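You operate a simulated robot arm through the tools that you are given. There is no shell and no other tool. Be economical: measure what you need, move in short steps, check, and stop when the job is done.

You run a simulated robot arm. Do the job below in one go: nothing can be reset, and whatever is moved stays where it is left.

TASK
Bring the backlash of the gear fixture to 0.25 mm.
Fine: push the backlash lever for a reading, loosen the cage clamp, slide in the one shim that takes up the rest, clamp and read again.

The check looks at the end state, three seconds after you hand in, the way a careful person would. Anything else that was tipped, shoved, dropped, spilled or broken makes it a failure.

THE ROBOT
A 6-joint arm with a two-finger parallel gripper, fixed in place. Base frame: the origin is at the foot of the arm, x ahead of it, y to its left, z up. Lengths are in m, angles in rad, forces in N, time in s.
With the tool pointing down near the work surface it reaches from about 0.16 to 0.74 m from the base axis. Its first joint turns from -2.897 to 2.897 rad. Payload 3.91 kg.
The tool frame sits at the grasp point between the pads (the TCP): z along the fingers, y along the line on which they close. The tips reach 0.03 m beyond it. The gripper opens to 0.11 m. The fingers are 0.02 m wide and 0.01 m thick; the gripper's body (0.048 by 0.112 m) begins 0.055 m behind the TCP.
Orientation is that of the tool frame in the base frame, as [roll, pitch, yaw] about the fixed x, y, z axes, in that order (R = Rz(yaw) Ry(pitch) Rx(roll)). With the fingers straight down and closing along the base's y, the tool's x points along the base's -x, its y along +y and its z along -z.

THE INTERFACE
- The arm moves only by the tool jog_arm. Its argument "plan" is a list of rows, each a list of 3 entries, a list of its own where there are three numbers: the shift along the tool's x, y, z in m, then the turn, a rotation vector about the tool's x, y, z in rad, then the opening in per cent of the stroke, from 0 (shut) to 100 (fully open). In form: [[[dx, dy, dz], [ax, ay, az], hand], ...]. A call has 1 to 20 rows; each row is the pose to reach, as a shift and turn from the pose commanded when the call began, along the tool's axes at that moment. Each row takes 0.2 s and may step no farther than 0.05 m and 0.15 rad from the row before; otherwise, or with a gripper value out of range, the whole call is refused. Where a pose cannot be reached the arm comes as near as it can. A force on the tool above 70 N (or 10 N above the force at the start of the call, whichever is more), or a blocked arm, ends the call early, and 0.2 s more pass. Each finger travels about 0.045 m/s and halts on what it meets, pressing with about 21 N; the grip force reading is that of the motor and also rises with nothing between the fingers. The clock runs only during rows and for 0.2 s after the last one: add rows that repeat a pose to give the fingers time. It gives the time, the measured TCP pose, the force on the tool (base axes), the opening and the grip force at its end, in the units of the frame above (readings bear some noise), with the torque about the TCP (base axes, N m) and any sound that the robot's microphone picked up.
- Cameras (640 x 400 px; columns grow to the right, rows downward): "scene" is fixed at [0.4009, 0.6508, 1.6083]; the picture's right is [-0.71, 0.70, 0.00], its down [0.57, 0.58, -0.58] and it looks along [-0.41, -0.42, -0.81] (base axes); focal length 230 px, centre (320, 200). "wrist" rides on the gripper at [0.071, 0.022, -0.107] in the tool frame; the picture's right is [-0.29, 0.96, 0.00], its down [-0.76, -0.23, -0.61] and it looks along [-0.58, -0.18, 0.79] (tool axes); focal length 243 px, centre (320, 200). There is no depth. A picture from a camera that has moved, and an enlarged one, comes with that camera's place and axes in the base frame and with its lens.
- capture(camera): a new picture of that camera. It takes no simulated time.
- move_column(by): slides the trunk up (or, below 0, down) by that many m; the arm rides with it, the base frame stays. It gives what a move gives, with no picture.
- enlarge(camera, box): a new picture of the part [left, top, right, bottom] of that camera's present view, enlarged. It takes no simulated time.
- hand_in(): hands the job in; it is judged then, once.

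Work in short steps. Places have to be worked out from the pictures, the camera data and where the tool is seen: move nearer, look again, correct. Check each grasp and each placing, and mend what went wrong. You have 120 turns and 68 pictures in all, those below and enlarged ones among them. Open the gripper and draw the arm clear of the work before you hand the job in, unless the task says otherwise; then end with one line.

The tools are called after "Request:" as name(argument=value, ...) on one line, values as JSON. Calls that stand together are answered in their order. jog_arm: Moves the arm, as the interface text tells. Its arguments: {"type":"object","properties":{"plan":{"type":"array","items":{"type":"array"}}},"required":["plan"]} The other tools are called the same way: move_column (by) slides the trunk up or down; capture (camera) takes a picture; enlarge (camera, box) takes an enlarged picture of a part of a camera's view; hand_in () hands the job in.

At the start:

```text
time_s: 0.0
eef_pos: [0.0651, 0.3189, 1.2734]
tool_rot: [3.14, 0.001, -3.142]
wrist_force: [0.2, 0.1, -0.5]
torque: [0.01, -0.03, 0.01]
gripper_width: 0.11
grasp_force: 0.0
trunk travel left (down, up): [-0.525, 0.065]
```

scene: 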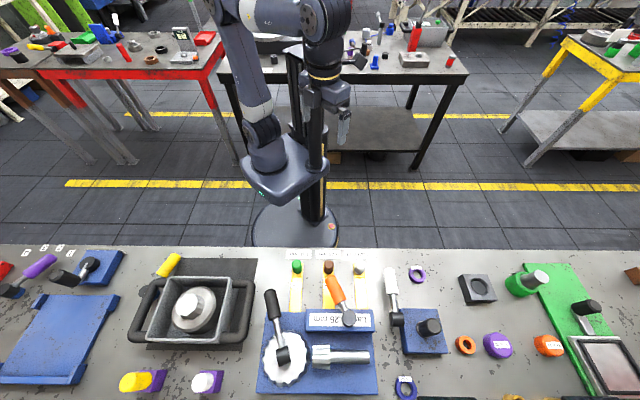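
wrist: 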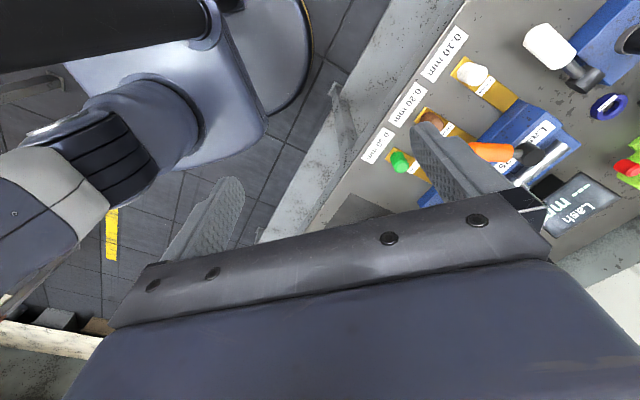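

I start by looking at the gear fixture up close in the scene camera.

Request:
enlarge(camera="scene", box=[240, 240, 400, 400])

Request:
enlarge(camera="wrist", box=[340, 0, 640, 240])

```text
2.50 times, centred on (320, 320) of scene
camera zoom: at [0.4009, 0.6508, 1.6083], right [-0.71, 0.7, 0.0], down [0.57, 0.58, -0.58], along [-0.41, -0.42, -0.81], focal length 576 px, centre (320, -100)
```

zoom: 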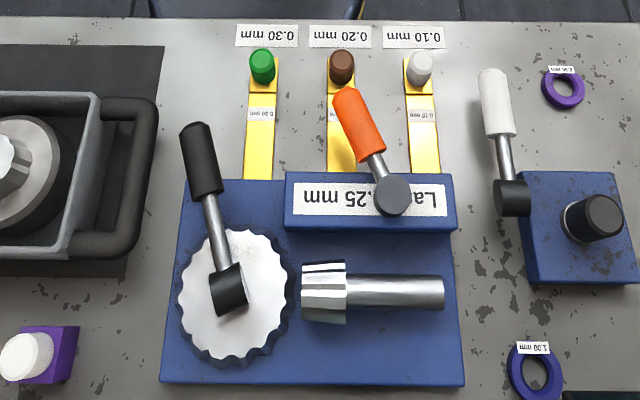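

```text
1.67 times, centred on (490, 120) of wrist
camera zoom: at [-0.007, 0.3406, 1.3802], right [0.29, 0.96, 0.0], down [0.76, -0.23, 0.61], along [0.58, -0.18, -0.79], focal length 404 px, centre (37, 333)
```

zoom: 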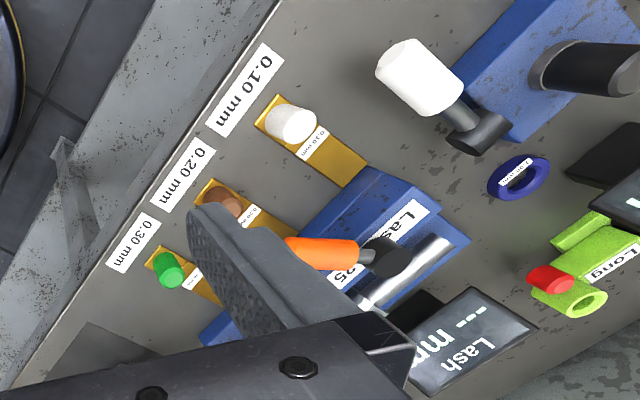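

The pins, the levers and the fixture are at roughly x 0.25–0.45, y 0.42–0.63, z≈0.92. I move over that way with the tool turned 45° so the wrist camera looks outward at the fixture.

Request:
jog_arm(plan=[[[-0.034, 0.02, 0], [0, 0, -0.131], 100], [[-0.068, 0.04, 0], [0, 0, -0.262], 100], [[-0.102, 0.06, 0], [0, 0, -0.393], 100], [[-0.136, 0.08, 0], [0, 0, -0.524], 100], [[-0.17, 0.1, 0], [0, 0, -0.655], 100], [[-0.204, 0.12, 0], [0, 0, -0.785], 100], [[-0.204, 0.12, 0], [0, 0, -0.785], 0], [[-0.204, 0.12, 0], [0, 0, -0.785], 0], [[-0.204, 0.12, 0], [0, 0, -0.785], 0], [[-0.204, 0.12, 0], [0, 0, -0.785], 0], [[-0.204, 0.12, 0], [0, 0, -0.785], 0], [[-0.204, 0.12, 0], [0, 0, -0.785], 0]])

Request:
capture(camera="wrist")

```text
time_s: 2.6
eef_pos: [0.2698, 0.4375, 1.2734]
tool_rot: [-3.14, -0.001, -2.356]
wrist_force: [0.1, 0.5, -0.8]
torque: [-0.03, -0.01, -0.01]
gripper_width: 0.0
grasp_force: 14.3
trunk travel left (down, up): [-0.525, 0.065]
```

```text
63 pictures are left
camera wrist: at [0.2029, 0.4031, 1.3798], right [-0.47, 0.88, 0.0], down [0.7, 0.37, 0.61], along [0.54, 0.29, -0.79], focal length 243 px, centre (320, 200)
```

wrist: 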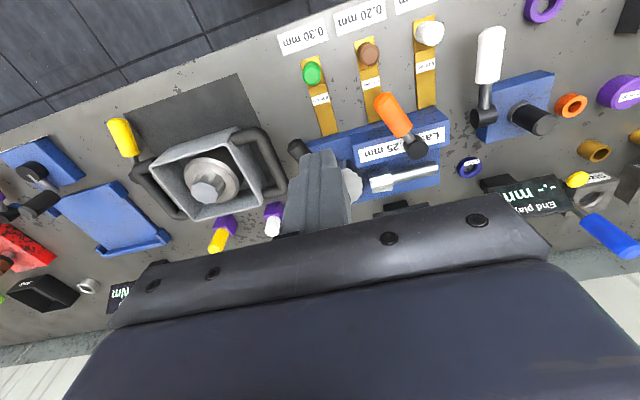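

The gripper hides the fixture's front, so I move outward and a bit lower for a closer look.

Request:
jog_arm(plan=[[[-0.035, 0.012, 0.02], [0, 0, 0], 0], [[-0.07, 0.025, 0.04], [0, 0, 0], 0], [[-0.1, 0.037, 0.06], [0, 0, 0], 0], [[-0.134, 0.05, 0.08], [0, 0, 0], 0]])

Request:
capture(camera="wrist")

Request:
capture(camera="scene")

```text
time_s: 3.6
eef_pos: [0.328, 0.5647, 1.1914]
tool_rot: [-3.139, 0.002, -2.358]
wrist_force: [-1.3, 0.8, -0.8]
torque: [0.05, 0.0, 0.02]
gripper_width: 0.0
grasp_force: 20.9
out of reach, approached as far as the arm can: row 4
trunk travel left (down, up): [-0.525, 0.065]
```

```text
62 pictures are left
camera wrist: at [0.2622, 0.5302, 1.2977], right [-0.47, 0.88, 0.0], down [0.7, 0.37, 0.61], along [0.54, 0.29, -0.79], focal length 243 px, centre (320, 200)
```

wrist: 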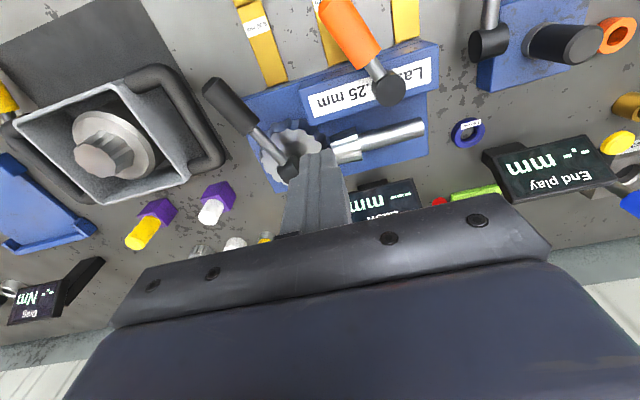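

```text
61 pictures are left
```

scene: 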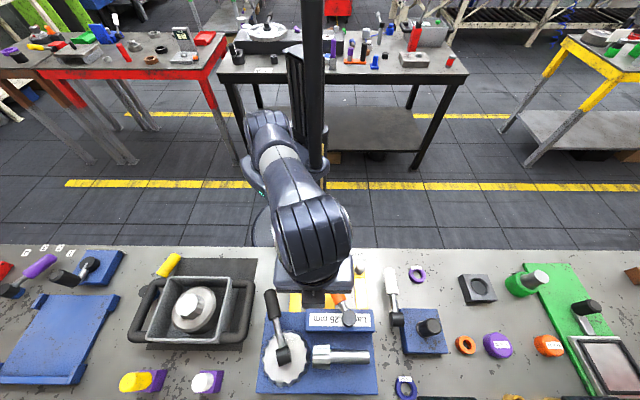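

The Lash readout stands beyond the fixture. I enlarge the fixture to see how the levers are built.

Request:
enlarge(camera="wrist", box=[190, 0, 450, 220])

Request:
enlarge(camera="scene", box=[250, 280, 390, 400])

```text
1.82 times, centred on (320, 110) of wrist
camera zoom: at [0.2622, 0.5302, 1.2977], right [-0.47, 0.88, 0.0], down [0.7, 0.37, 0.61], along [0.54, 0.29, -0.79], focal length 441 px, centre (320, 364)
```

zoom: 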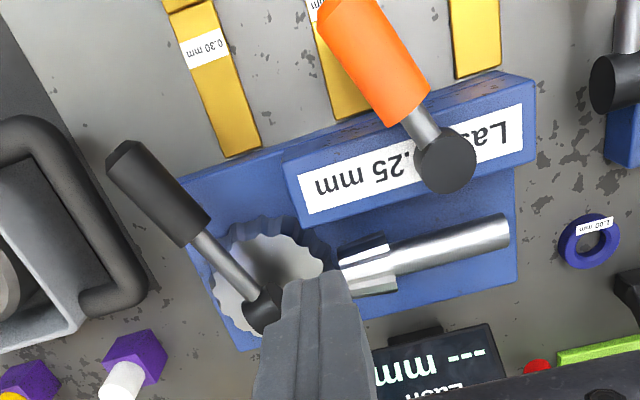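

```text
3.33 times, centred on (320, 340) of scene
camera zoom: at [0.4009, 0.6508, 1.6083], right [-0.71, 0.7, 0.0], down [0.57, 0.58, -0.58], along [-0.41, -0.42, -0.81], focal length 768 px, centre (320, -267)
```

zoom: 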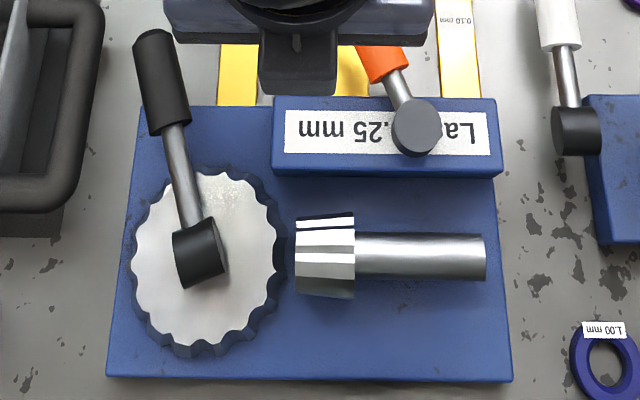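

Estimates: black lever hub ≈(0.446,0.575), tip ≈(0.384,0.450,0.99); orange clamp hub ≈(0.285,0.630,1.0). I go above the tray side of the black lever with shut fingers, then lower the trunk for better reach.

Request:
jog_arm(plan=[[[0.0, -0.035, 0], [0, 0, 0], 0], [[0.0, -0.07, 0], [0, 0, 0], 0], [[0.0, -0.105, 0], [0, 0, 0], 0], [[0.0, -0.141, 0], [0, 0, 0], 0]])

Request:
move_column(by=-0.1)

Request:
capture(camera="wrist")

Request:
capture(camera="scene")

```text
time_s: 4.6
eef_pos: [0.4274, 0.465, 1.1905]
tool_rot: [3.142, 0.0, -2.355]
wrist_force: [0.5, -0.4, 0.4]
torque: [0.04, 0.02, 0.05]
gripper_width: 0.0
grasp_force: 20.5
trunk travel left (down, up): [-0.525, 0.065]
```

```text
time_s: 5.9
eef_pos: [0.4271, 0.4664, 1.0894]
tool_rot: [-3.142, 0.0, -2.357]
wrist_force: [-0.5, -0.3, -0.3]
torque: [0.0, -0.04, 0.0]
gripper_width: 0.0001
grasp_force: 20.9
trunk travel left (down, up): [-0.425, 0.165]
```

```text
58 pictures are left
camera wrist: at [0.3607, 0.4311, 1.1963], right [-0.47, 0.88, 0.0], down [0.7, 0.37, 0.61], along [0.54, 0.29, -0.79], focal length 243 px, centre (320, 200)
```

wrist: 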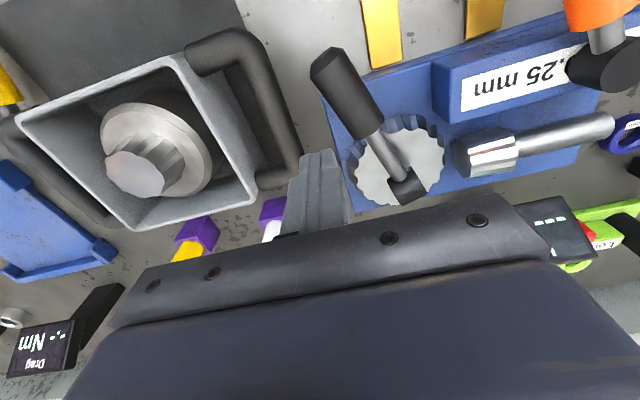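

```text
57 pictures are left
```

scene: 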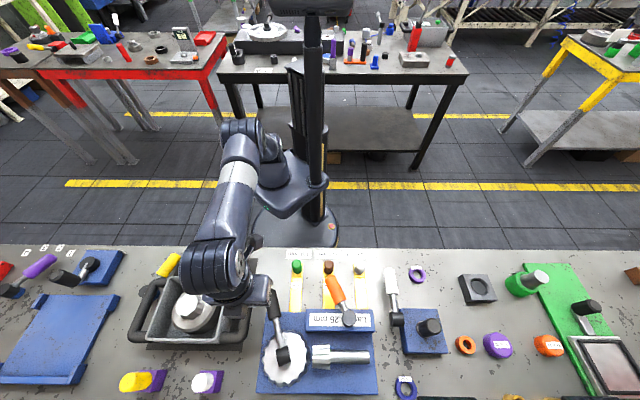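

The lever handle runs from ≈(0.383,0.456) to (0.413,0.517) at z≈0.985; my fingers are ~35 mm to its tray side. I descend alongside it.

Request:
jog_arm(plan=[[[0, -0.01, 0.02], [0, 0, 0], 0], [[0, -0.01, 0.05], [0, 0, 0], 0], [[0, -0.01, 0.08], [0, 0, 0], 0], [[0, -0.01, 0.1], [0, 0, 0], 0]])

Request:
capture(camera="wrist")

```text
time_s: 6.9
eef_pos: [0.4369, 0.4598, 0.9888]
tool_rot: [3.141, 0.001, -2.356]
wrist_force: [-0.8, -0.8, -0.2]
torque: [-0.02, 0.0, 0.01]
gripper_width: 0.0001
grasp_force: 20.6
trunk travel left (down, up): [-0.425, 0.165]
```

```text
56 pictures are left
camera wrist: at [0.3695, 0.4251, 1.0955], right [-0.47, 0.88, 0.0], down [0.7, 0.37, 0.61], along [0.54, 0.29, -0.79], focal length 243 px, centre (320, 200)
```

wrist: 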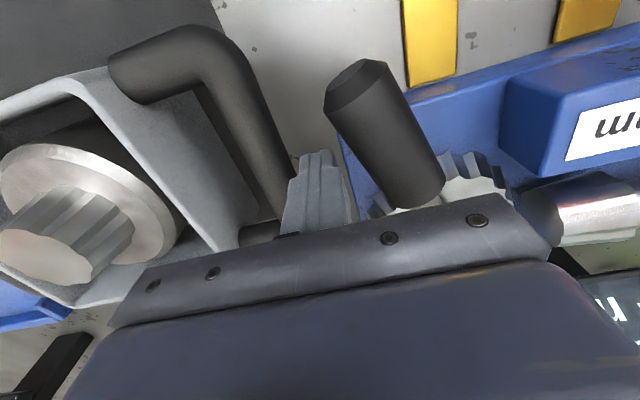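

The fingers are between the tray handle and the lever. I push slowly toward the lever (tool +y).

Request:
jog_arm(plan=[[[0, 0.01, 0], [0, 0, 0], 0], [[0, 0.018, 0], [0, 0, 0], 0], [[0, 0.026, 0], [0, 0, 0], 0], [[0, 0.034, 0], [0, 0, 0], 0], [[0, 0.042, 0], [0, 0, 0], 0]])

Request:
capture(camera="wrist")

```text
time_s: 7.8
eef_pos: [0.4293, 0.4677, 0.9898]
tool_rot: [-3.118, -0.003, -2.369]
wrist_force: [33.7, -37.0, 2.3]
torque: [-0.05, -0.04, 0.55]
gripper_width: 0.0
grasp_force: 21.2
trunk travel left (down, up): [-0.425, 0.165]
stopped in row 4: the force on the tool passed its limit at 74 N (the readings are from after the stop); the commanded pose is now the measured one
```

```text
55 pictures are left
camera wrist: at [0.3595, 0.4353, 1.0954], right [-0.46, 0.89, -0.02], down [0.7, 0.38, 0.61], along [0.55, 0.26, -0.79], focal length 243 px, centre (320, 200)
```

wrist: 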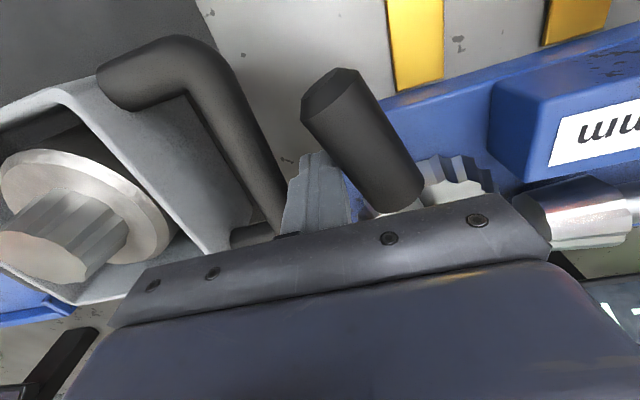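

The lever is solid in that direction (74 N, no motion), so it sits against a stop there. I back off, rise, and check the readout before pushing from the other side.

Request:
jog_arm(plan=[[[0, -0.012, 0], [0, 0, 0], 0], [[0, -0.012, -0.03], [0, 0, 0], 0], [[0, -0.012, -0.07], [0, 0, 0], 0], [[0, -0.012, -0.11], [0, 0, 0], 0]])

Request:
capture(camera="wrist")

```text
time_s: 8.8
eef_pos: [0.4263, 0.4686, 1.0984]
tool_rot: [-3.125, -0.001, -2.361]
wrist_force: [-0.2, 0.4, 0.7]
torque: [-0.01, -0.02, 0.03]
gripper_width: 0.0003
grasp_force: 20.8
trunk travel left (down, up): [-0.425, 0.165]
```

```text
54 pictures are left
camera wrist: at [0.3585, 0.4357, 1.2049], right [-0.47, 0.88, -0.02], down [0.7, 0.38, 0.61], along [0.55, 0.27, -0.79], focal length 243 px, centre (320, 200)
```

wrist: 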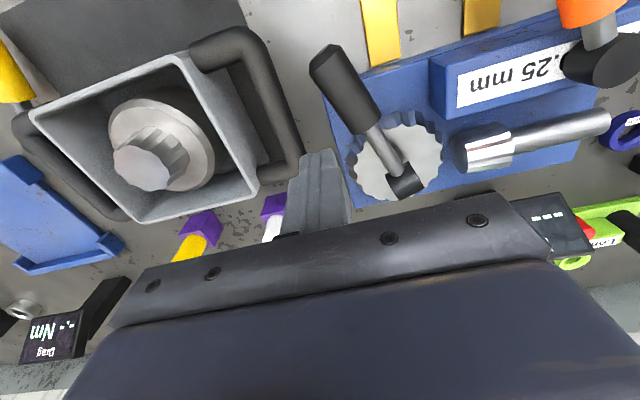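

The lever hasn't moved and no reading yet. I cross over (at height) to the other side of the lever and descend there.

Request:
jog_arm(plan=[[[0.011, 0.039, 0], [-0.017, 0, 0], 0], [[0.0226, 0.078, 0], [-0.017, 0, 0], 0], [[0.0226, 0.078, 0.03], [-0.017, 0, 0], 0], [[0.0226, 0.078, 0.07], [-0.017, 0, 0], 0], [[0.0226, 0.078, 0.108], [-0.017, 0, 0], 0]])

Request:
capture(camera="wrist")

```text
time_s: 10.1
eef_pos: [0.3559, 0.5074, 0.9901]
tool_rot: [-3.14, 0.0, -2.363]
wrist_force: [0.3, -0.6, -0.3]
torque: [0.01, -0.04, 0.02]
gripper_width: 0.0
grasp_force: 20.7
trunk travel left (down, up): [-0.425, 0.165]
```

```text
53 pictures are left
camera wrist: at [0.29, 0.4724, 1.0959], right [-0.47, 0.89, 0.0], down [0.7, 0.37, 0.61], along [0.54, 0.28, -0.79], focal length 243 px, centre (320, 200)
```

wrist: 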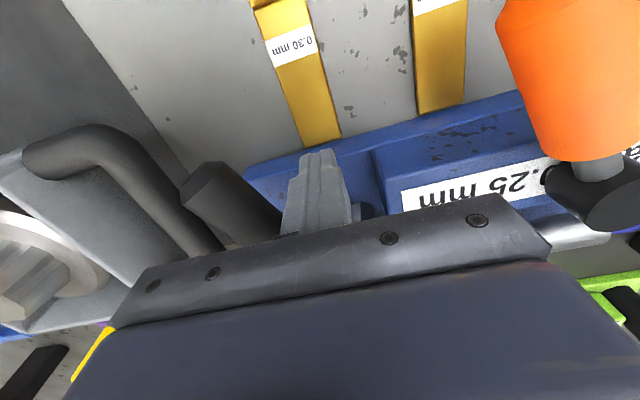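

Now at the fixture side of the lever; I push toward the tray side gently.

Request:
jog_arm(plan=[[[0, -0.008, 0], [0, 0, 0], 0], [[0, -0.014, 0], [0, 0, 0], 0], [[0, -0.02, 0], [0, 0, 0], 0], [[0, -0.026, 0], [0, 0, 0], 0], [[0, -0.032, 0], [0, 0, 0], 0], [[0, -0.038, 0], [0, 0, 0], 0]])

Request:
capture(camera="wrist")

```text
time_s: 11.5
eef_pos: [0.3708, 0.4895, 0.9908]
tool_rot: [3.119, 0.004, -2.346]
wrist_force: [-30.8, 35.5, 0.2]
torque: [0.03, 0.04, 0.55]
gripper_width: 0.0
grasp_force: 21.1
trunk travel left (down, up): [-0.425, 0.165]
stopped in row 6: the force on the tool passed its limit at 72 N (the readings are from after the stop); the commanded pose is now the measured one
```

```text
52 pictures are left
camera wrist: at [0.3065, 0.4531, 1.097], right [-0.48, 0.88, 0.02], down [0.71, 0.37, 0.6], along [0.52, 0.3, -0.8], focal length 243 px, centre (320, 200)
```

wrist: 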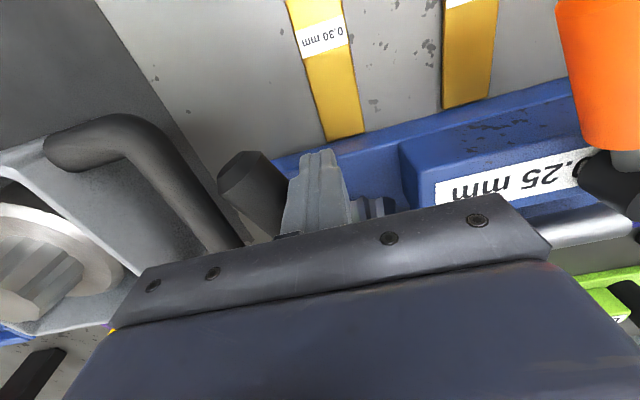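

Solid sideways both ways, so the black lever's hub must be a horizontal hinge: it's pushed down (or up). I back off, rise, and come down on top of the handle near its tip.

Request:
jog_arm(plan=[[[0, 0.012, 0], [0.022, 0, 0], 0], [[0, 0.012, -0.04], [0.022, 0, 0], 0], [[0, 0.012, -0.08], [0.022, 0, 0], 0], [[-0.009, -0.025, -0.08], [0.022, 0, 0], 0]])

Request:
capture(camera="wrist")

```text
time_s: 12.5
eef_pos: [0.4004, 0.4742, 1.0716]
tool_rot: [-3.133, 0.0, -2.354]
wrist_force: [0.0, 0.8, -0.2]
torque: [0.01, 0.02, -0.02]
gripper_width: 0.0
grasp_force: 21.1
trunk travel left (down, up): [-0.425, 0.165]
```

```text
51 pictures are left
camera wrist: at [0.3354, 0.439, 1.1771], right [-0.47, 0.88, -0.01], down [0.7, 0.38, 0.61], along [0.54, 0.28, -0.79], focal length 243 px, centre (320, 200)
```

wrist: 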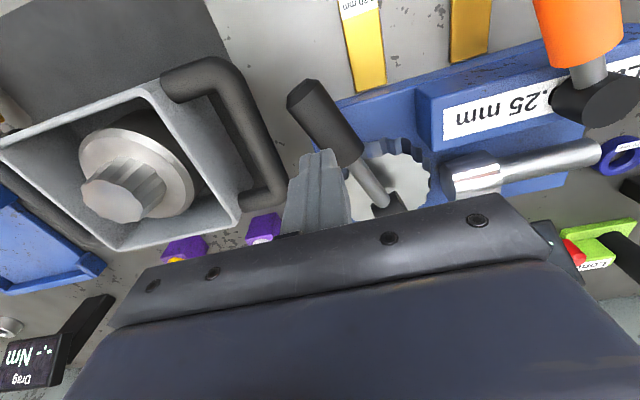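

The fingers are directly over the mid-handle. I press straight down in small steps.

Request:
jog_arm(plan=[[[0, 0, 0.015], [0, 0, 0], 0], [[0, 0, 0.025], [0, 0, 0], 0], [[0, 0, 0.033], [0, 0, 0], 0], [[0, 0, 0.041], [0, 0, 0], 0], [[0, 0, 0.049], [0, 0, 0], 0], [[0, 0, 0.057], [0, 0, 0], 0]])

Request:
capture(camera="wrist")

```text
time_s: 13.9
eef_pos: [0.4038, 0.4708, 1.0133]
tool_rot: [-3.136, 0.001, -2.354]
wrist_force: [0.0, 0.2, -0.5]
torque: [0.05, -0.01, -0.01]
gripper_width: 0.0
grasp_force: 21.0
trunk travel left (down, up): [-0.425, 0.165]
```

```text
50 pictures are left
camera wrist: at [0.3366, 0.4368, 1.1192], right [-0.47, 0.88, 0.0], down [0.7, 0.38, 0.61], along [0.54, 0.28, -0.79], focal length 243 px, centre (320, 200)
```

wrist: 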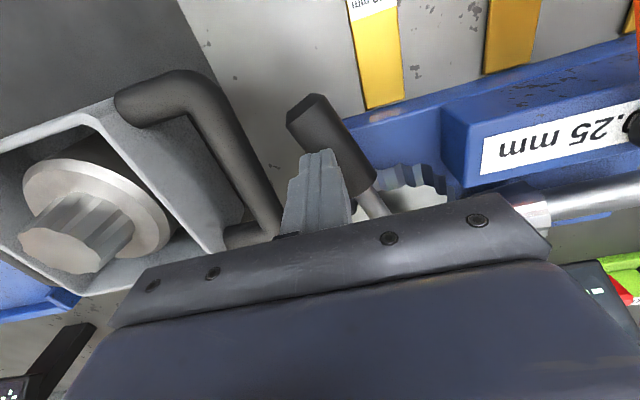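

No contact yet, tips at z≈0.983; handle is slightly lower than I figured. I centre (+6 mm tool y) and continue down.

Request:
jog_arm(plan=[[[0, 0.006, 0.0], [0, 0, 0], 0], [[0, 0.006, 0.006], [0, 0, 0], 0], [[0, 0.006, 0.012], [0, 0, 0], 0], [[0, 0.006, 0.018], [0, 0, 0], 0], [[0, 0.006, 0.024], [0, 0, 0], 0]])

Request:
capture(camera="wrist")

```text
time_s: 15.1
eef_pos: [0.3996, 0.4757, 0.9938]
tool_rot: [-3.138, 0.013, -2.354]
wrist_force: [1.2, 3.8, 32.6]
torque: [0.41, -0.18, 0.0]
gripper_width: 0.0001
grasp_force: 20.7
trunk travel left (down, up): [-0.425, 0.165]
```

```text
49 pictures are left
camera wrist: at [0.331, 0.4402, 1.1], right [-0.47, 0.88, 0.0], down [0.69, 0.37, 0.62], along [0.54, 0.29, -0.79], focal length 243 px, centre (320, 200)
```

wrist: 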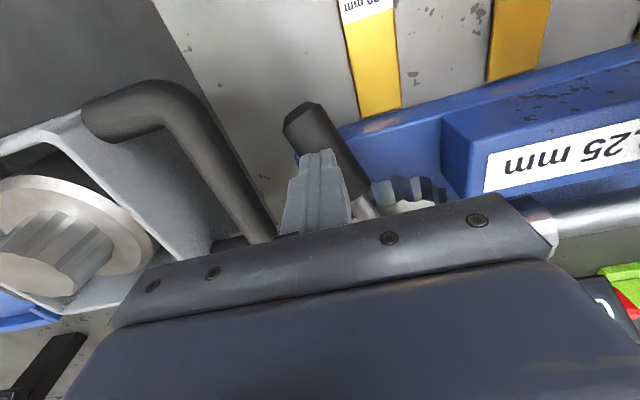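

Contact at 33 N, and the readout seems to have changed. I enlarge it.

Request:
enlarge(camera="wrist", box=[540, 240, 640, 360])

Request:
enlarge(camera="scene", box=[240, 280, 400, 400])

```text
3.33 times, centred on (590, 300) of wrist
camera zoom: at [0.331, 0.4402, 1.1], right [-0.47, 0.88, 0.0], down [0.69, 0.37, 0.62], along [0.54, 0.29, -0.79], focal length 809 px, centre (-580, -133)
```

zoom: 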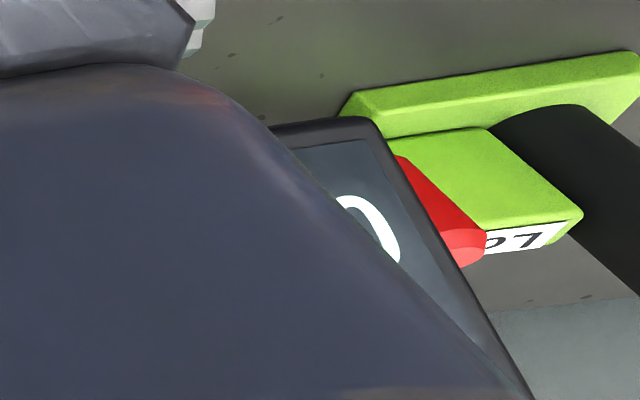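

```text
3.33 times, centred on (320, 340) of scene
camera zoom: at [0.4009, 0.6508, 1.6083], right [-0.71, 0.7, 0.0], down [0.57, 0.58, -0.58], along [-0.41, -0.42, -0.81], focal length 768 px, centre (320, -267)
```

zoom: 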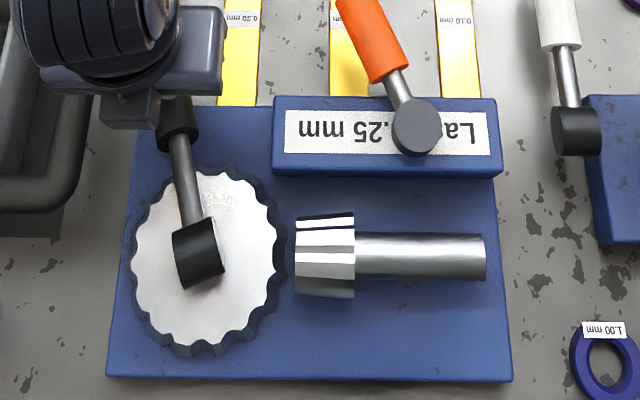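

A reading has appeared ("0…"). I release, rise, and shift over to read the whole display.

Request:
jog_arm(plan=[[[0, 0, -0.04], [0, 0, 0], 0], [[0, 0, -0.09], [0, 0, 0], 0], [[0, 0.03, -0.13], [0, 0, 0], 0], [[0, 0.06, -0.17], [0, 0, 0], 0], [[-0.02, 0.09, -0.19], [0, 0, 0], 0]])

Request:
capture(camera="wrist")

```text
time_s: 16.3
eef_pos: [0.3523, 0.509, 1.1419]
tool_rot: [-3.141, 0.003, -2.355]
wrist_force: [0.6, -0.5, 0.4]
torque: [0.02, -0.04, 0.02]
gripper_width: 0.0
grasp_force: 20.6
out of reach, approached as far as the arm can: row 4, 5
trunk travel left (down, up): [-0.425, 0.165]
```

```text
46 pictures are left
camera wrist: at [0.2852, 0.4741, 1.2486], right [-0.47, 0.88, 0.0], down [0.7, 0.38, 0.61], along [0.54, 0.29, -0.79], focal length 243 px, centre (320, 200)
```

wrist: 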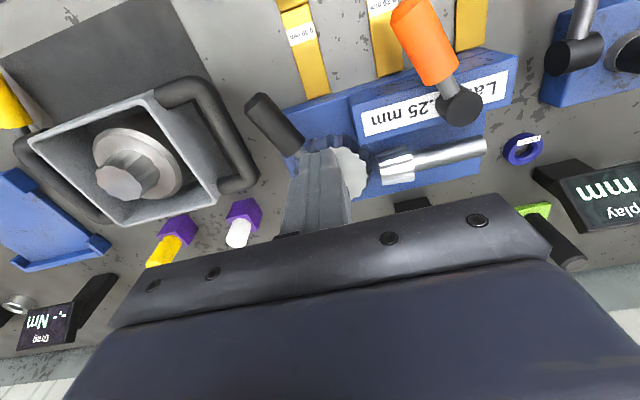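

The gripper hides it. I shift left (tool −y) and tilt the tool to look farther outward.

Request:
jog_arm(plan=[[[0, -0.03, 0], [0, -0.1, 0], 0], [[0, -0.06, 0], [0, -0.2, 0], 0], [[0, -0.07, 0], [0, -0.3, 0], 0]])

Request:
capture(camera="wrist")

```text
time_s: 17.1
eef_pos: [0.4024, 0.4611, 1.144]
tool_rot: [-3.137, 0.301, -2.353]
wrist_force: [0.0, 0.0, -0.1]
torque: [-0.01, 0.01, 0.0]
gripper_width: 0.0002
grasp_force: 20.7
trunk travel left (down, up): [-0.425, 0.165]
```

```text
45 pictures are left
camera wrist: at [0.3163, 0.4062, 1.2235], right [-0.48, 0.87, 0.08], down [0.54, 0.23, 0.81], along [0.69, 0.43, -0.58], focal length 243 px, centre (320, 200)
```

wrist: 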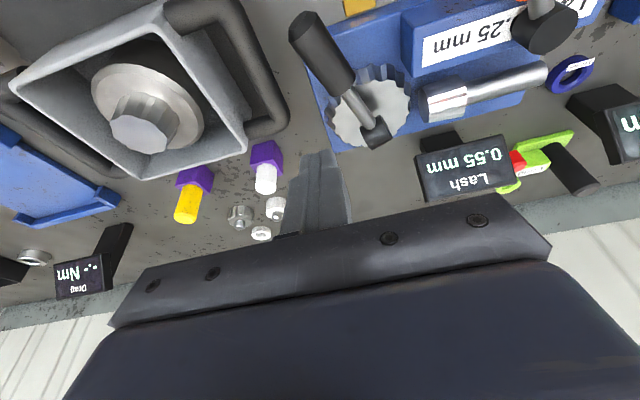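

The readout shows about 0.55 mm; I confirm with a zoom.

Request:
enlarge(camera="wrist", box=[400, 0, 600, 200])

```text
2.00 times, centred on (500, 100) of wrist
camera zoom: at [0.3163, 0.4062, 1.2235], right [-0.48, 0.87, 0.08], down [0.54, 0.23, 0.81], along [0.69, 0.43, -0.58], focal length 485 px, centre (-40, 400)
```

zoom: 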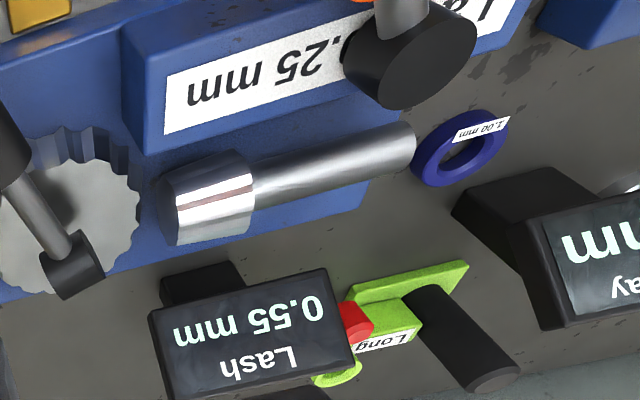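

0.55 mm, so 0.30 mm must be taken up: the green shim. Now to the clamp lever: handle from hub ≈(0.283,0.63) to tip ≈(0.25,0.533) at z≈1.0. I untilt and go above its right side.

Request:
jog_arm(plan=[[[0.01, 0.043, -0.003], [0, 0.06, 0], 0], [[0.02, 0.087, -0.006], [0, 0.12, 0], 0], [[0.03, 0.13, -0.009], [0, 0.18, 0], 0], [[0.04, 0.174, -0.012], [0, 0.24, 0], 0], [[0.0506, 0.2185, -0.0157], [0, 0.3, 0], 0]])

Request:
capture(camera="wrist")

```text
time_s: 18.3
eef_pos: [0.2068, 0.5731, 1.1383]
tool_rot: [-3.138, 0.003, -2.356]
wrist_force: [0.1, 0.1, 0.2]
torque: [0.01, -0.02, -0.05]
gripper_width: 0.0004
grasp_force: 21.2
out of reach, approached as far as the arm can: row 5
trunk travel left (down, up): [-0.425, 0.165]
```

```text
43 pictures are left
camera wrist: at [0.1397, 0.5368, 1.2443], right [-0.47, 0.88, 0.0], down [0.7, 0.37, 0.61], along [0.54, 0.29, -0.79], focal length 243 px, centre (320, 200)
```

wrist: 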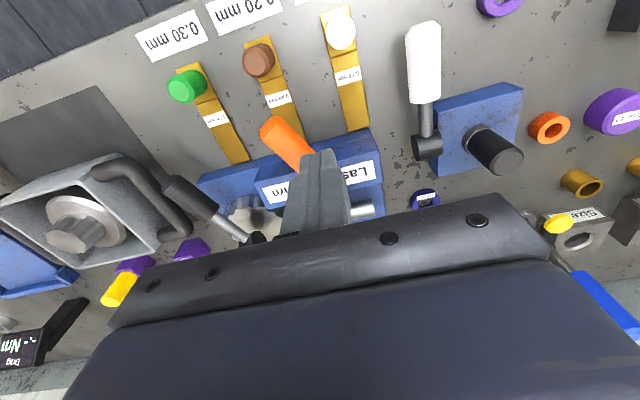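

The fingers are on the right of the orange handle with ~47 mm offset. I lower with the column and then the arm to handle height.

Request:
move_column(by=-0.1)

Request:
jog_arm(plan=[[[0, 0, 0.02], [0, 0, 0], 0], [[0, 0, 0.043], [0, 0, 0], 0]])

Request:
capture(camera="wrist")

```text
time_s: 19.6
eef_pos: [0.2078, 0.5728, 1.037]
tool_rot: [-3.137, 0.003, -2.353]
wrist_force: [-0.2, 1.1, -0.4]
torque: [0.0, 0.01, 0.02]
gripper_width: 0.0
grasp_force: 21.0
trunk travel left (down, up): [-0.325, 0.265]
```

```text
time_s: 20.2
eef_pos: [0.2073, 0.5717, 0.9954]
tool_rot: [-3.138, 0.003, -2.355]
wrist_force: [0.1, 0.5, 0.0]
torque: [0.01, -0.04, 0.01]
gripper_width: 0.0003
grasp_force: 21.4
trunk travel left (down, up): [-0.325, 0.265]
```

```text
42 pictures are left
camera wrist: at [0.1412, 0.5372, 1.1017], right [-0.47, 0.88, 0.0], down [0.7, 0.37, 0.61], along [0.54, 0.29, -0.79], focal length 243 px, centre (320, 200)
```

wrist: 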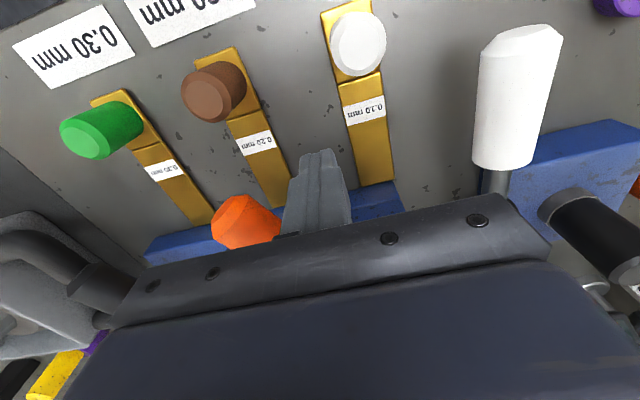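

In position. I push the orange handle toward the left (counter-clockwise from above).

Request:
jog_arm(plan=[[[-0.0044, -0.009, 0], [0, 0, 0], 0], [[-0.0089, -0.018, 0], [0, 0, 0], 0], [[-0.012, -0.0242, 0], [0, 0, 0], 0], [[-0.015, -0.0305, 0], [0, 0, 0], 0], [[-0.018, -0.0367, 0], [0, 0, 0], 0], [[-0.021, -0.043, 0], [0, 0, 0], 0], [[-0.0235, -0.049, 0], [0, 0, 0], 0]])

Request:
capture(camera="wrist")

```text
time_s: 21.5
eef_pos: [0.2285, 0.5626, 0.9943]
tool_rot: [3.127, -0.009, -2.329]
wrist_force: [-45.6, 16.1, 0.8]
torque: [-0.03, -0.01, 0.26]
gripper_width: 0.0
grasp_force: 21.1
trunk travel left (down, up): [-0.325, 0.265]
stopped in row 6: the force on the tool passed its limit at 74 N (the readings are from after the stop); the commanded pose is now the measured one
```

```text
41 pictures are left
camera wrist: at [0.1645, 0.5273, 1.1026], right [-0.5, 0.87, 0.01], down [0.7, 0.39, 0.6], along [0.51, 0.3, -0.8], focal length 243 px, centre (320, 200)
```

wrist: 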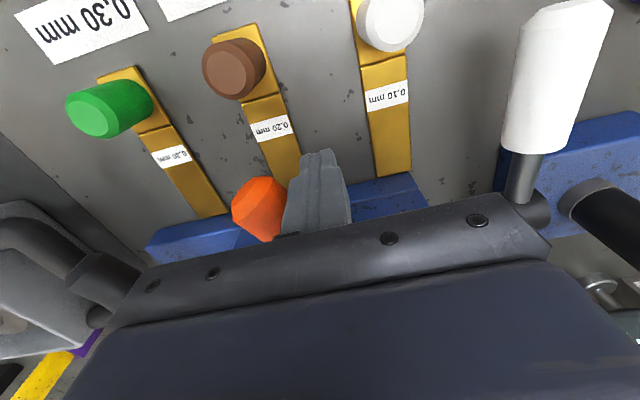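

Solid that way (74 N). I back off, rise over the handle, and go to its left side to push the other way.

Request:
jog_arm(plan=[[[0.0066, 0.0134, 0], [0.015, 0, 0.027], 0], [[0.0066, 0.0134, -0.045], [0.015, 0, 0.027], 0], [[0.0066, 0.0134, -0.08], [0.015, 0, 0.027], 0], [[-0.0144, -0.029, -0.08], [0.015, 0, 0.027], 0], [[-0.0353, -0.0715, -0.08], [0.015, 0, 0.027], 0], [[-0.0353, -0.0715, -0.04], [0.015, 0, 0.027], 0], [[-0.0353, -0.0715, 0], [0.015, 0, 0.027], 0]])

Request:
capture(camera="wrist")

```text
time_s: 23.1
eef_pos: [0.3153, 0.5355, 0.9923]
tool_rot: [-3.135, -0.007, -2.366]
wrist_force: [-0.3, -0.3, -0.3]
torque: [-0.01, 0.01, 0.0]
gripper_width: 0.0001
grasp_force: 20.9
out of reach, approached as far as the arm can: row 3, 4, 5
trunk travel left (down, up): [-0.325, 0.265]
```

```text
40 pictures are left
camera wrist: at [0.2492, 0.503, 1.0986], right [-0.46, 0.89, -0.01], down [0.71, 0.37, 0.6], along [0.54, 0.27, -0.8], focal length 243 px, centre (320, 200)
```

wrist: 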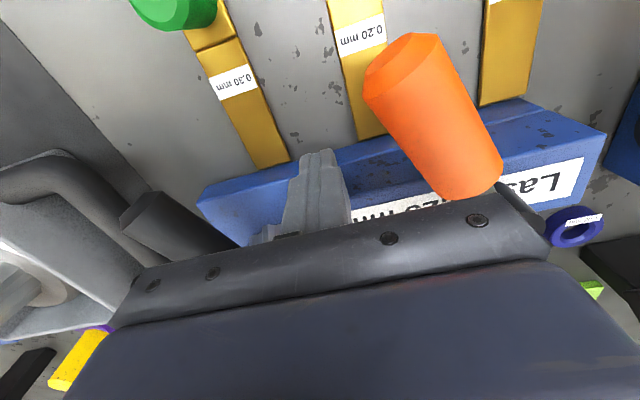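

Now left of the orange handle. I push it to the right (clockwise from above).

Request:
jog_arm(plan=[[[0.0066, 0.0134, 0], [0, 0, 0], 0], [[0.0111, 0.0224, 0], [0, 0, 0], 0], [[0.0142, 0.0287, 0], [0, 0, 0], 0], [[0.0177, 0.0358, 0], [0, 0, 0], 0], [[0.0213, 0.043, 0], [0, 0, 0], 0], [[0.0248, 0.0502, 0], [0, 0, 0], 0]])

Request:
capture(camera="wrist")

```text
time_s: 24.5
eef_pos: [0.2607, 0.5554, 0.9927]
tool_rot: [-3.135, -0.009, -2.366]
wrist_force: [1.5, -0.2, -1.4]
torque: [-0.01, 0.0, 0.02]
gripper_width: 0.0
grasp_force: 21.1
trunk travel left (down, up): [-0.325, 0.265]
```

```text
39 pictures are left
camera wrist: at [0.1946, 0.522, 1.1003], right [-0.46, 0.89, -0.01], down [0.71, 0.37, 0.6], along [0.54, 0.27, -0.8], focal length 243 px, centre (320, 200)
```

wrist: 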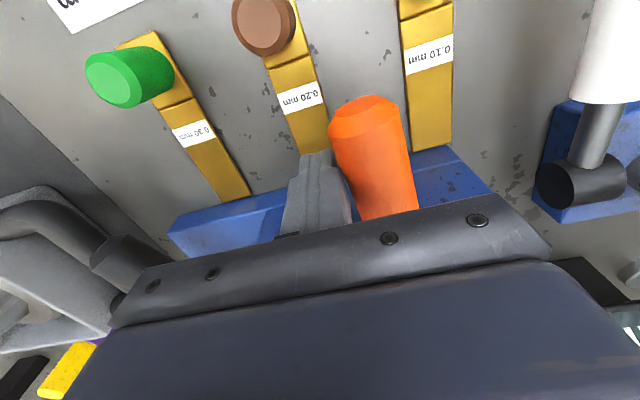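

The clamp handle swings freely this way. I continue along its arc.

Request:
jog_arm(plan=[[[0.0015, 0.008, 0], [0, 0, 0], 0], [[0.0025, 0.016, 0], [0, 0, 0], 0], [[0.003, 0.024, 0], [0, 0, 0], 0], [[0.0025, 0.032, 0], [0, 0, 0], 0], [[0.0015, 0.04, 0], [0, 0, 0], 0], [[0.0, 0.048, 0], [0, 0, 0], 0], [[-0.003, 0.056, 0], [0, 0, 0], 0]])

Request:
capture(camera="wrist")

```text
time_s: 26.0
eef_pos: [0.233, 0.5783, 0.9953]
tool_rot: [-3.113, -0.028, -2.381]
wrist_force: [13.3, -51.3, 1.2]
torque: [0.03, 0.04, -0.14]
gripper_width: 0.0001
grasp_force: 21.3
trunk travel left (down, up): [-0.325, 0.265]
stopped in row 7: the force on the tool passed its limit at 84 N (the readings are from after the stop); the commanded pose is now the measured one
```

```text
38 pictures are left
camera wrist: at [0.1662, 0.5508, 1.1022], right [-0.45, 0.89, -0.03], down [0.71, 0.38, 0.59], along [0.54, 0.24, -0.8], focal length 243 px, centre (320, 200)
```

wrist: 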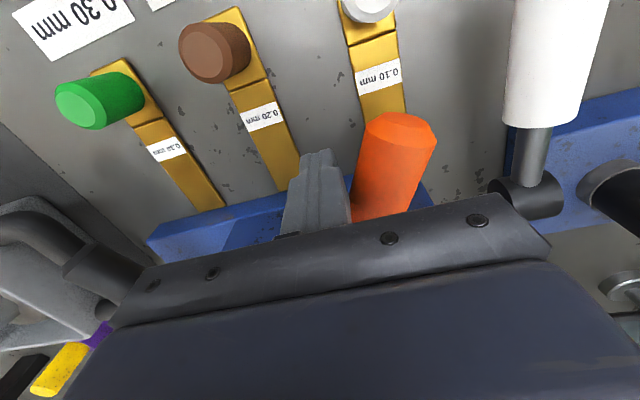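

The clamp has swung ~50° to its other stop. I back off and go above the green shim's knob for a close look.

Request:
jog_arm(plan=[[[0, -0.02, 0], [-0.028, -0.028, -0.025], 0], [[0.01, -0.04, -0.03], [-0.028, -0.028, -0.025], 0], [[0.035, -0.075, -0.06], [-0.028, -0.028, -0.025], 0], [[0.065, -0.11, -0.07], [-0.028, -0.028, -0.025], 40], [[0.09, -0.141, -0.07], [-0.028, -0.028, -0.025], 65], [[0.11, -0.141, -0.07], [-0.028, -0.028, -0.025], 65], [[0.11, -0.141, -0.07], [-0.028, -0.028, -0.025], 65]])

Request:
capture(camera="wrist")

Request:
enlarge(camera="scene", box=[250, 250, 390, 370])

```text
refused: row 3 steps farther than a row can; nothing moved
```

```text
37 pictures are left
camera wrist: at [0.1662, 0.5508, 1.1022], right [-0.45, 0.89, -0.03], down [0.71, 0.38, 0.59], along [0.54, 0.24, -0.8], focal length 243 px, centre (320, 200)
```

wrist: 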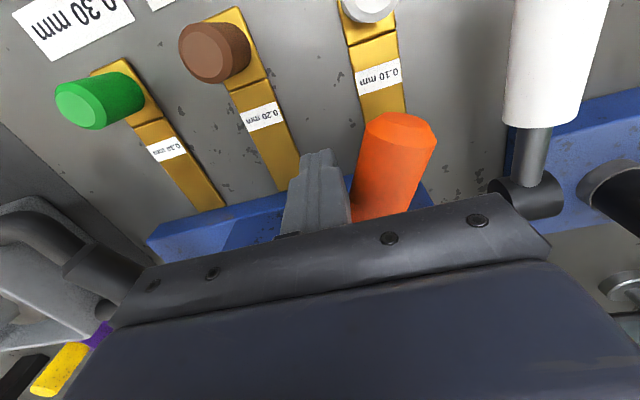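

```text
3.33 times, centred on (320, 310) of scene
camera zoom: at [0.4009, 0.6508, 1.6083], right [-0.71, 0.7, 0.0], down [0.57, 0.58, -0.58], along [-0.41, -0.42, -0.81], focal length 768 px, centre (320, -167)
```

zoom: 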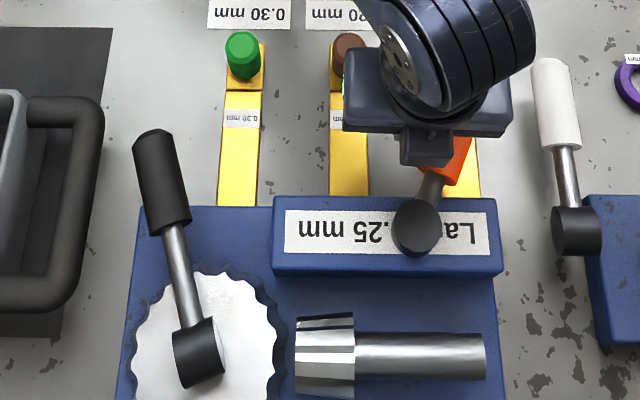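

One row was too long; I repeat with smaller steps.

Request:
jog_arm(plan=[[[0, -0.02, 0], [-0.028, -0.028, -0.025], 0], [[0.01, -0.04, -0.02], [-0.028, -0.028, -0.025], 0], [[0.025, -0.06, -0.05], [-0.028, -0.028, -0.025], 0], [[0.045, -0.08, -0.07], [-0.028, -0.028, -0.025], 0], [[0.07, -0.11, -0.07], [-0.028, -0.028, -0.025], 30], [[0.09, -0.141, -0.07], [-0.028, -0.028, -0.025], 65], [[0.11, -0.141, -0.07], [-0.028, -0.028, -0.025], 65], [[0.11, -0.141, -0.07], [-0.028, -0.028, -0.025], 65]])

Request:
capture(camera="wrist")

Request:
enlarge(camera="scene", box=[250, 250, 390, 370])

```text
time_s: 27.8
eef_pos: [0.2479, 0.4108, 1.0672]
tool_rot: [3.135, 0.006, -2.35]
wrist_force: [-0.2, -0.5, 0.1]
torque: [-0.02, 0.02, -0.03]
gripper_width: 0.0717
grasp_force: 0.0
trunk travel left (down, up): [-0.325, 0.265]
```

```text
35 pictures are left
camera wrist: at [0.1828, 0.3754, 1.1734], right [-0.48, 0.88, 0.01], down [0.7, 0.37, 0.61], along [0.53, 0.3, -0.79], focal length 243 px, centre (320, 200)
```

wrist: 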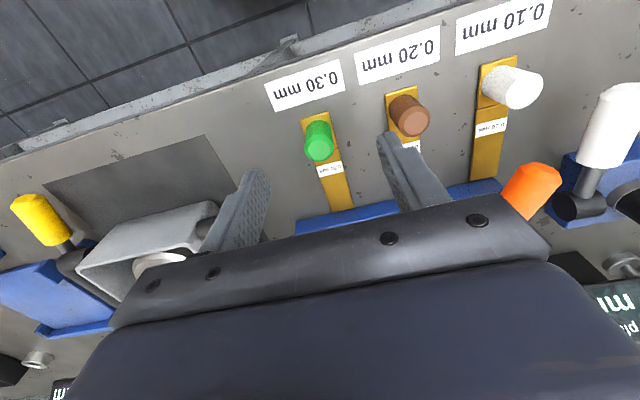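

```text
3.33 times, centred on (320, 310) of scene
camera zoom: at [0.4009, 0.6508, 1.6083], right [-0.71, 0.7, 0.0], down [0.57, 0.58, -0.58], along [-0.41, -0.42, -0.81], focal length 768 px, centre (320, -167)
```

zoom: 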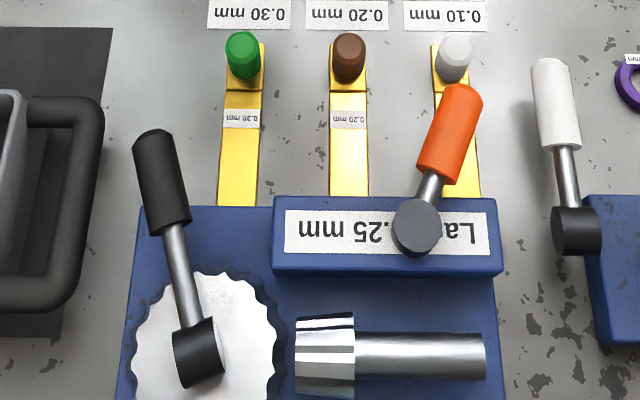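

I need to see where the shim slot is, so I go low between the labels and the cage and tilt up to look at the block's near face.

Request:
jog_arm(plan=[[[0.003, 0.03, 0], [0, -0.1, 0], 30], [[0.006, 0.06, 0.01], [0, -0.2, 0], 10], [[0.006, 0.09, 0.03], [0, -0.3, 0], 0], [[0.006, 0.105, 0.067], [0, -0.35, 0], 0]])

Request:
capture(camera="wrist")

```text
time_s: 28.8
eef_pos: [0.1679, 0.4793, 1.0027]
tool_rot: [3.134, 0.355, -2.351]
wrist_force: [0.0, -0.4, 0.2]
torque: [0.0, 0.04, 0.01]
gripper_width: 0.0
grasp_force: 13.3
trunk travel left (down, up): [-0.325, 0.265]
```

```text
33 pictures are left
camera wrist: at [0.0796, 0.4214, 1.0771], right [-0.49, 0.86, 0.11], down [0.52, 0.19, 0.83], along [0.7, 0.46, -0.54], focal length 243 px, centre (320, 200)
```

wrist: 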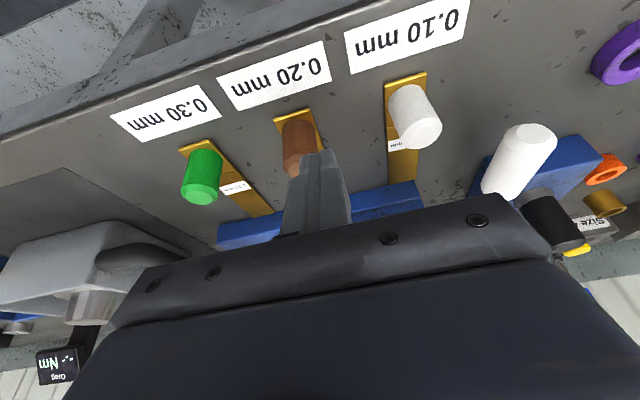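

The image is inverted (farther = lower), so I need much more tilt to see the block's near face over the gripper.

Request:
jog_arm(plan=[[[-0.0103, 0, -0.0282], [0, -0.13, 0], 0], [[-0.0103, 0, -0.0282], [0, -0.26, 0], 0], [[-0.0103, 0, -0.0282], [0, -0.39, 0], 0], [[-0.0103, 0, -0.0282], [0, -0.5, 0], 0]])

Request:
capture(camera="wrist")

```text
time_s: 29.8
eef_pos: [0.1693, 0.4806, 1.0311]
tool_rot: [3.132, 0.859, -2.356]
wrist_force: [-0.3, -0.9, -0.6]
torque: [0.0, 0.01, -0.05]
gripper_width: 0.0
grasp_force: 21.3
trunk travel left (down, up): [-0.325, 0.265]
```

```text
32 pictures are left
camera wrist: at [0.0634, 0.4049, 1.0469], right [-0.55, 0.81, 0.23], down [0.2, -0.14, 0.97], along [0.81, 0.58, -0.08], focal length 243 px, centre (320, 200)
```

wrist: 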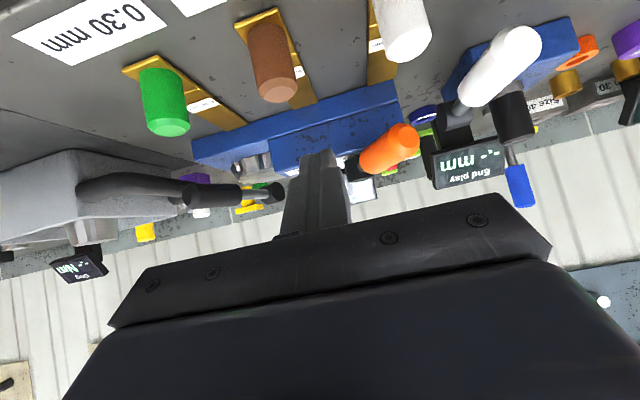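

Request:
enlarge(camera="wrist", box=[120, 30, 440, 220])

```text
2.00 times, centred on (280, 125) of wrist
camera zoom: at [0.0634, 0.4049, 1.0469], right [-0.55, 0.81, 0.23], down [0.2, -0.14, 0.97], along [0.81, 0.58, -0.08], focal length 485 px, centre (400, 350)
```

zoom: 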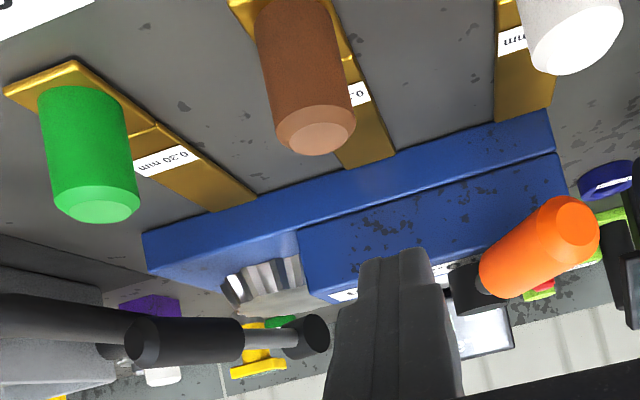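

I zoom in on the block's lower edge to look for the slot.

Request:
enlarge(camera="wrist", box=[185, 75, 335, 185])

Request:
enlarge(camera="wrist", box=[325, 70, 425, 145])

```text
3.64 times, centred on (260, 130) of wrist
camera zoom: at [0.0634, 0.4049, 1.0469], right [-0.55, 0.81, 0.23], down [0.2, -0.14, 0.97], along [0.81, 0.58, -0.08], focal length 882 px, centre (538, 454)
```

zoom: 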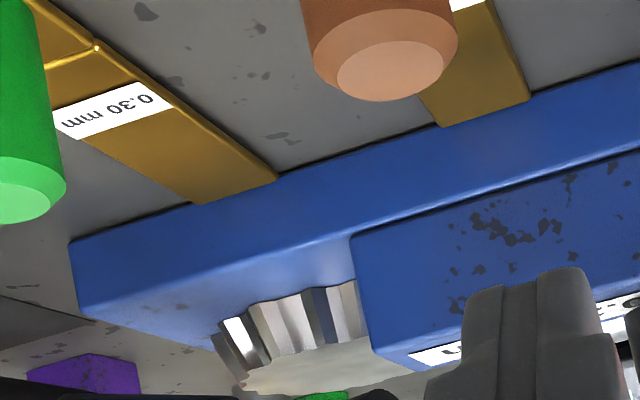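

```text
5.33 times, centred on (375, 108) of wrist
camera zoom: at [0.0634, 0.4049, 1.0469], right [-0.55, 0.81, 0.23], down [0.2, -0.14, 0.97], along [0.81, 0.58, -0.08], focal length 1294 px, centre (27, 693)
```

zoom: 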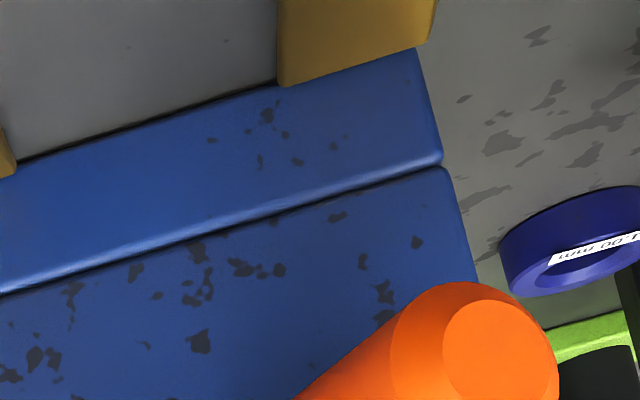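

No slot on the near face. I check the block's far face and the pinion area from the scene camera at high zoom.

Request:
enlarge(camera="scene", box=[295, 300, 385, 375])

```text
5.33 times, centred on (340, 338) of scene
camera zoom: at [0.4009, 0.6508, 1.6083], right [-0.71, 0.7, 0.0], down [0.57, 0.58, -0.58], along [-0.41, -0.42, -0.81], focal length 1228 px, centre (213, -533)
```

zoom: 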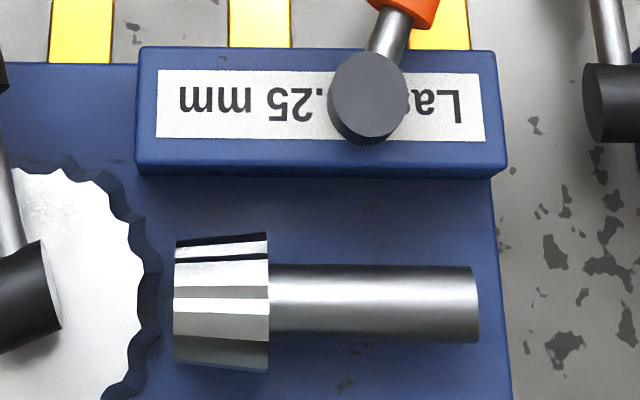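

No slot visible from above; it's probably the seam under the block. I move closer and lower, clear of knobs and handles, to look at that seam nearly horizontally.

Request:
jog_arm(plan=[[[0, -0.035, 0], [0, 0, 0], 0], [[0, -0.065, 0], [0, 0, 0], 0], [[-0.0045, -0.065, 0.036], [0, 0, 0], 0], [[-0.009, -0.065, 0.07], [0, 0, 0], 0], [[-0.0134, -0.065, 0.107], [0, 0, 0], 0]])

Request:
capture(camera="wrist")

```text
time_s: 31.0
eef_pos: [0.2765, 0.4989, 0.973]
tool_rot: [3.132, 0.855, -2.356]
wrist_force: [-0.3, -0.5, -0.3]
torque: [0.04, -0.02, 0.02]
gripper_width: 0.0002
grasp_force: 21.2
trunk travel left (down, up): [-0.325, 0.265]
```

```text
27 pictures are left
camera wrist: at [0.1709, 0.424, 0.9885], right [-0.55, 0.81, 0.23], down [0.2, -0.14, 0.97], along [0.81, 0.58, -0.08], focal length 243 px, centre (320, 200)
```

wrist: 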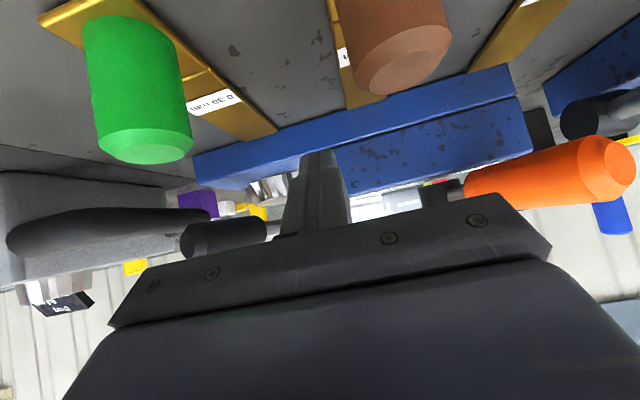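

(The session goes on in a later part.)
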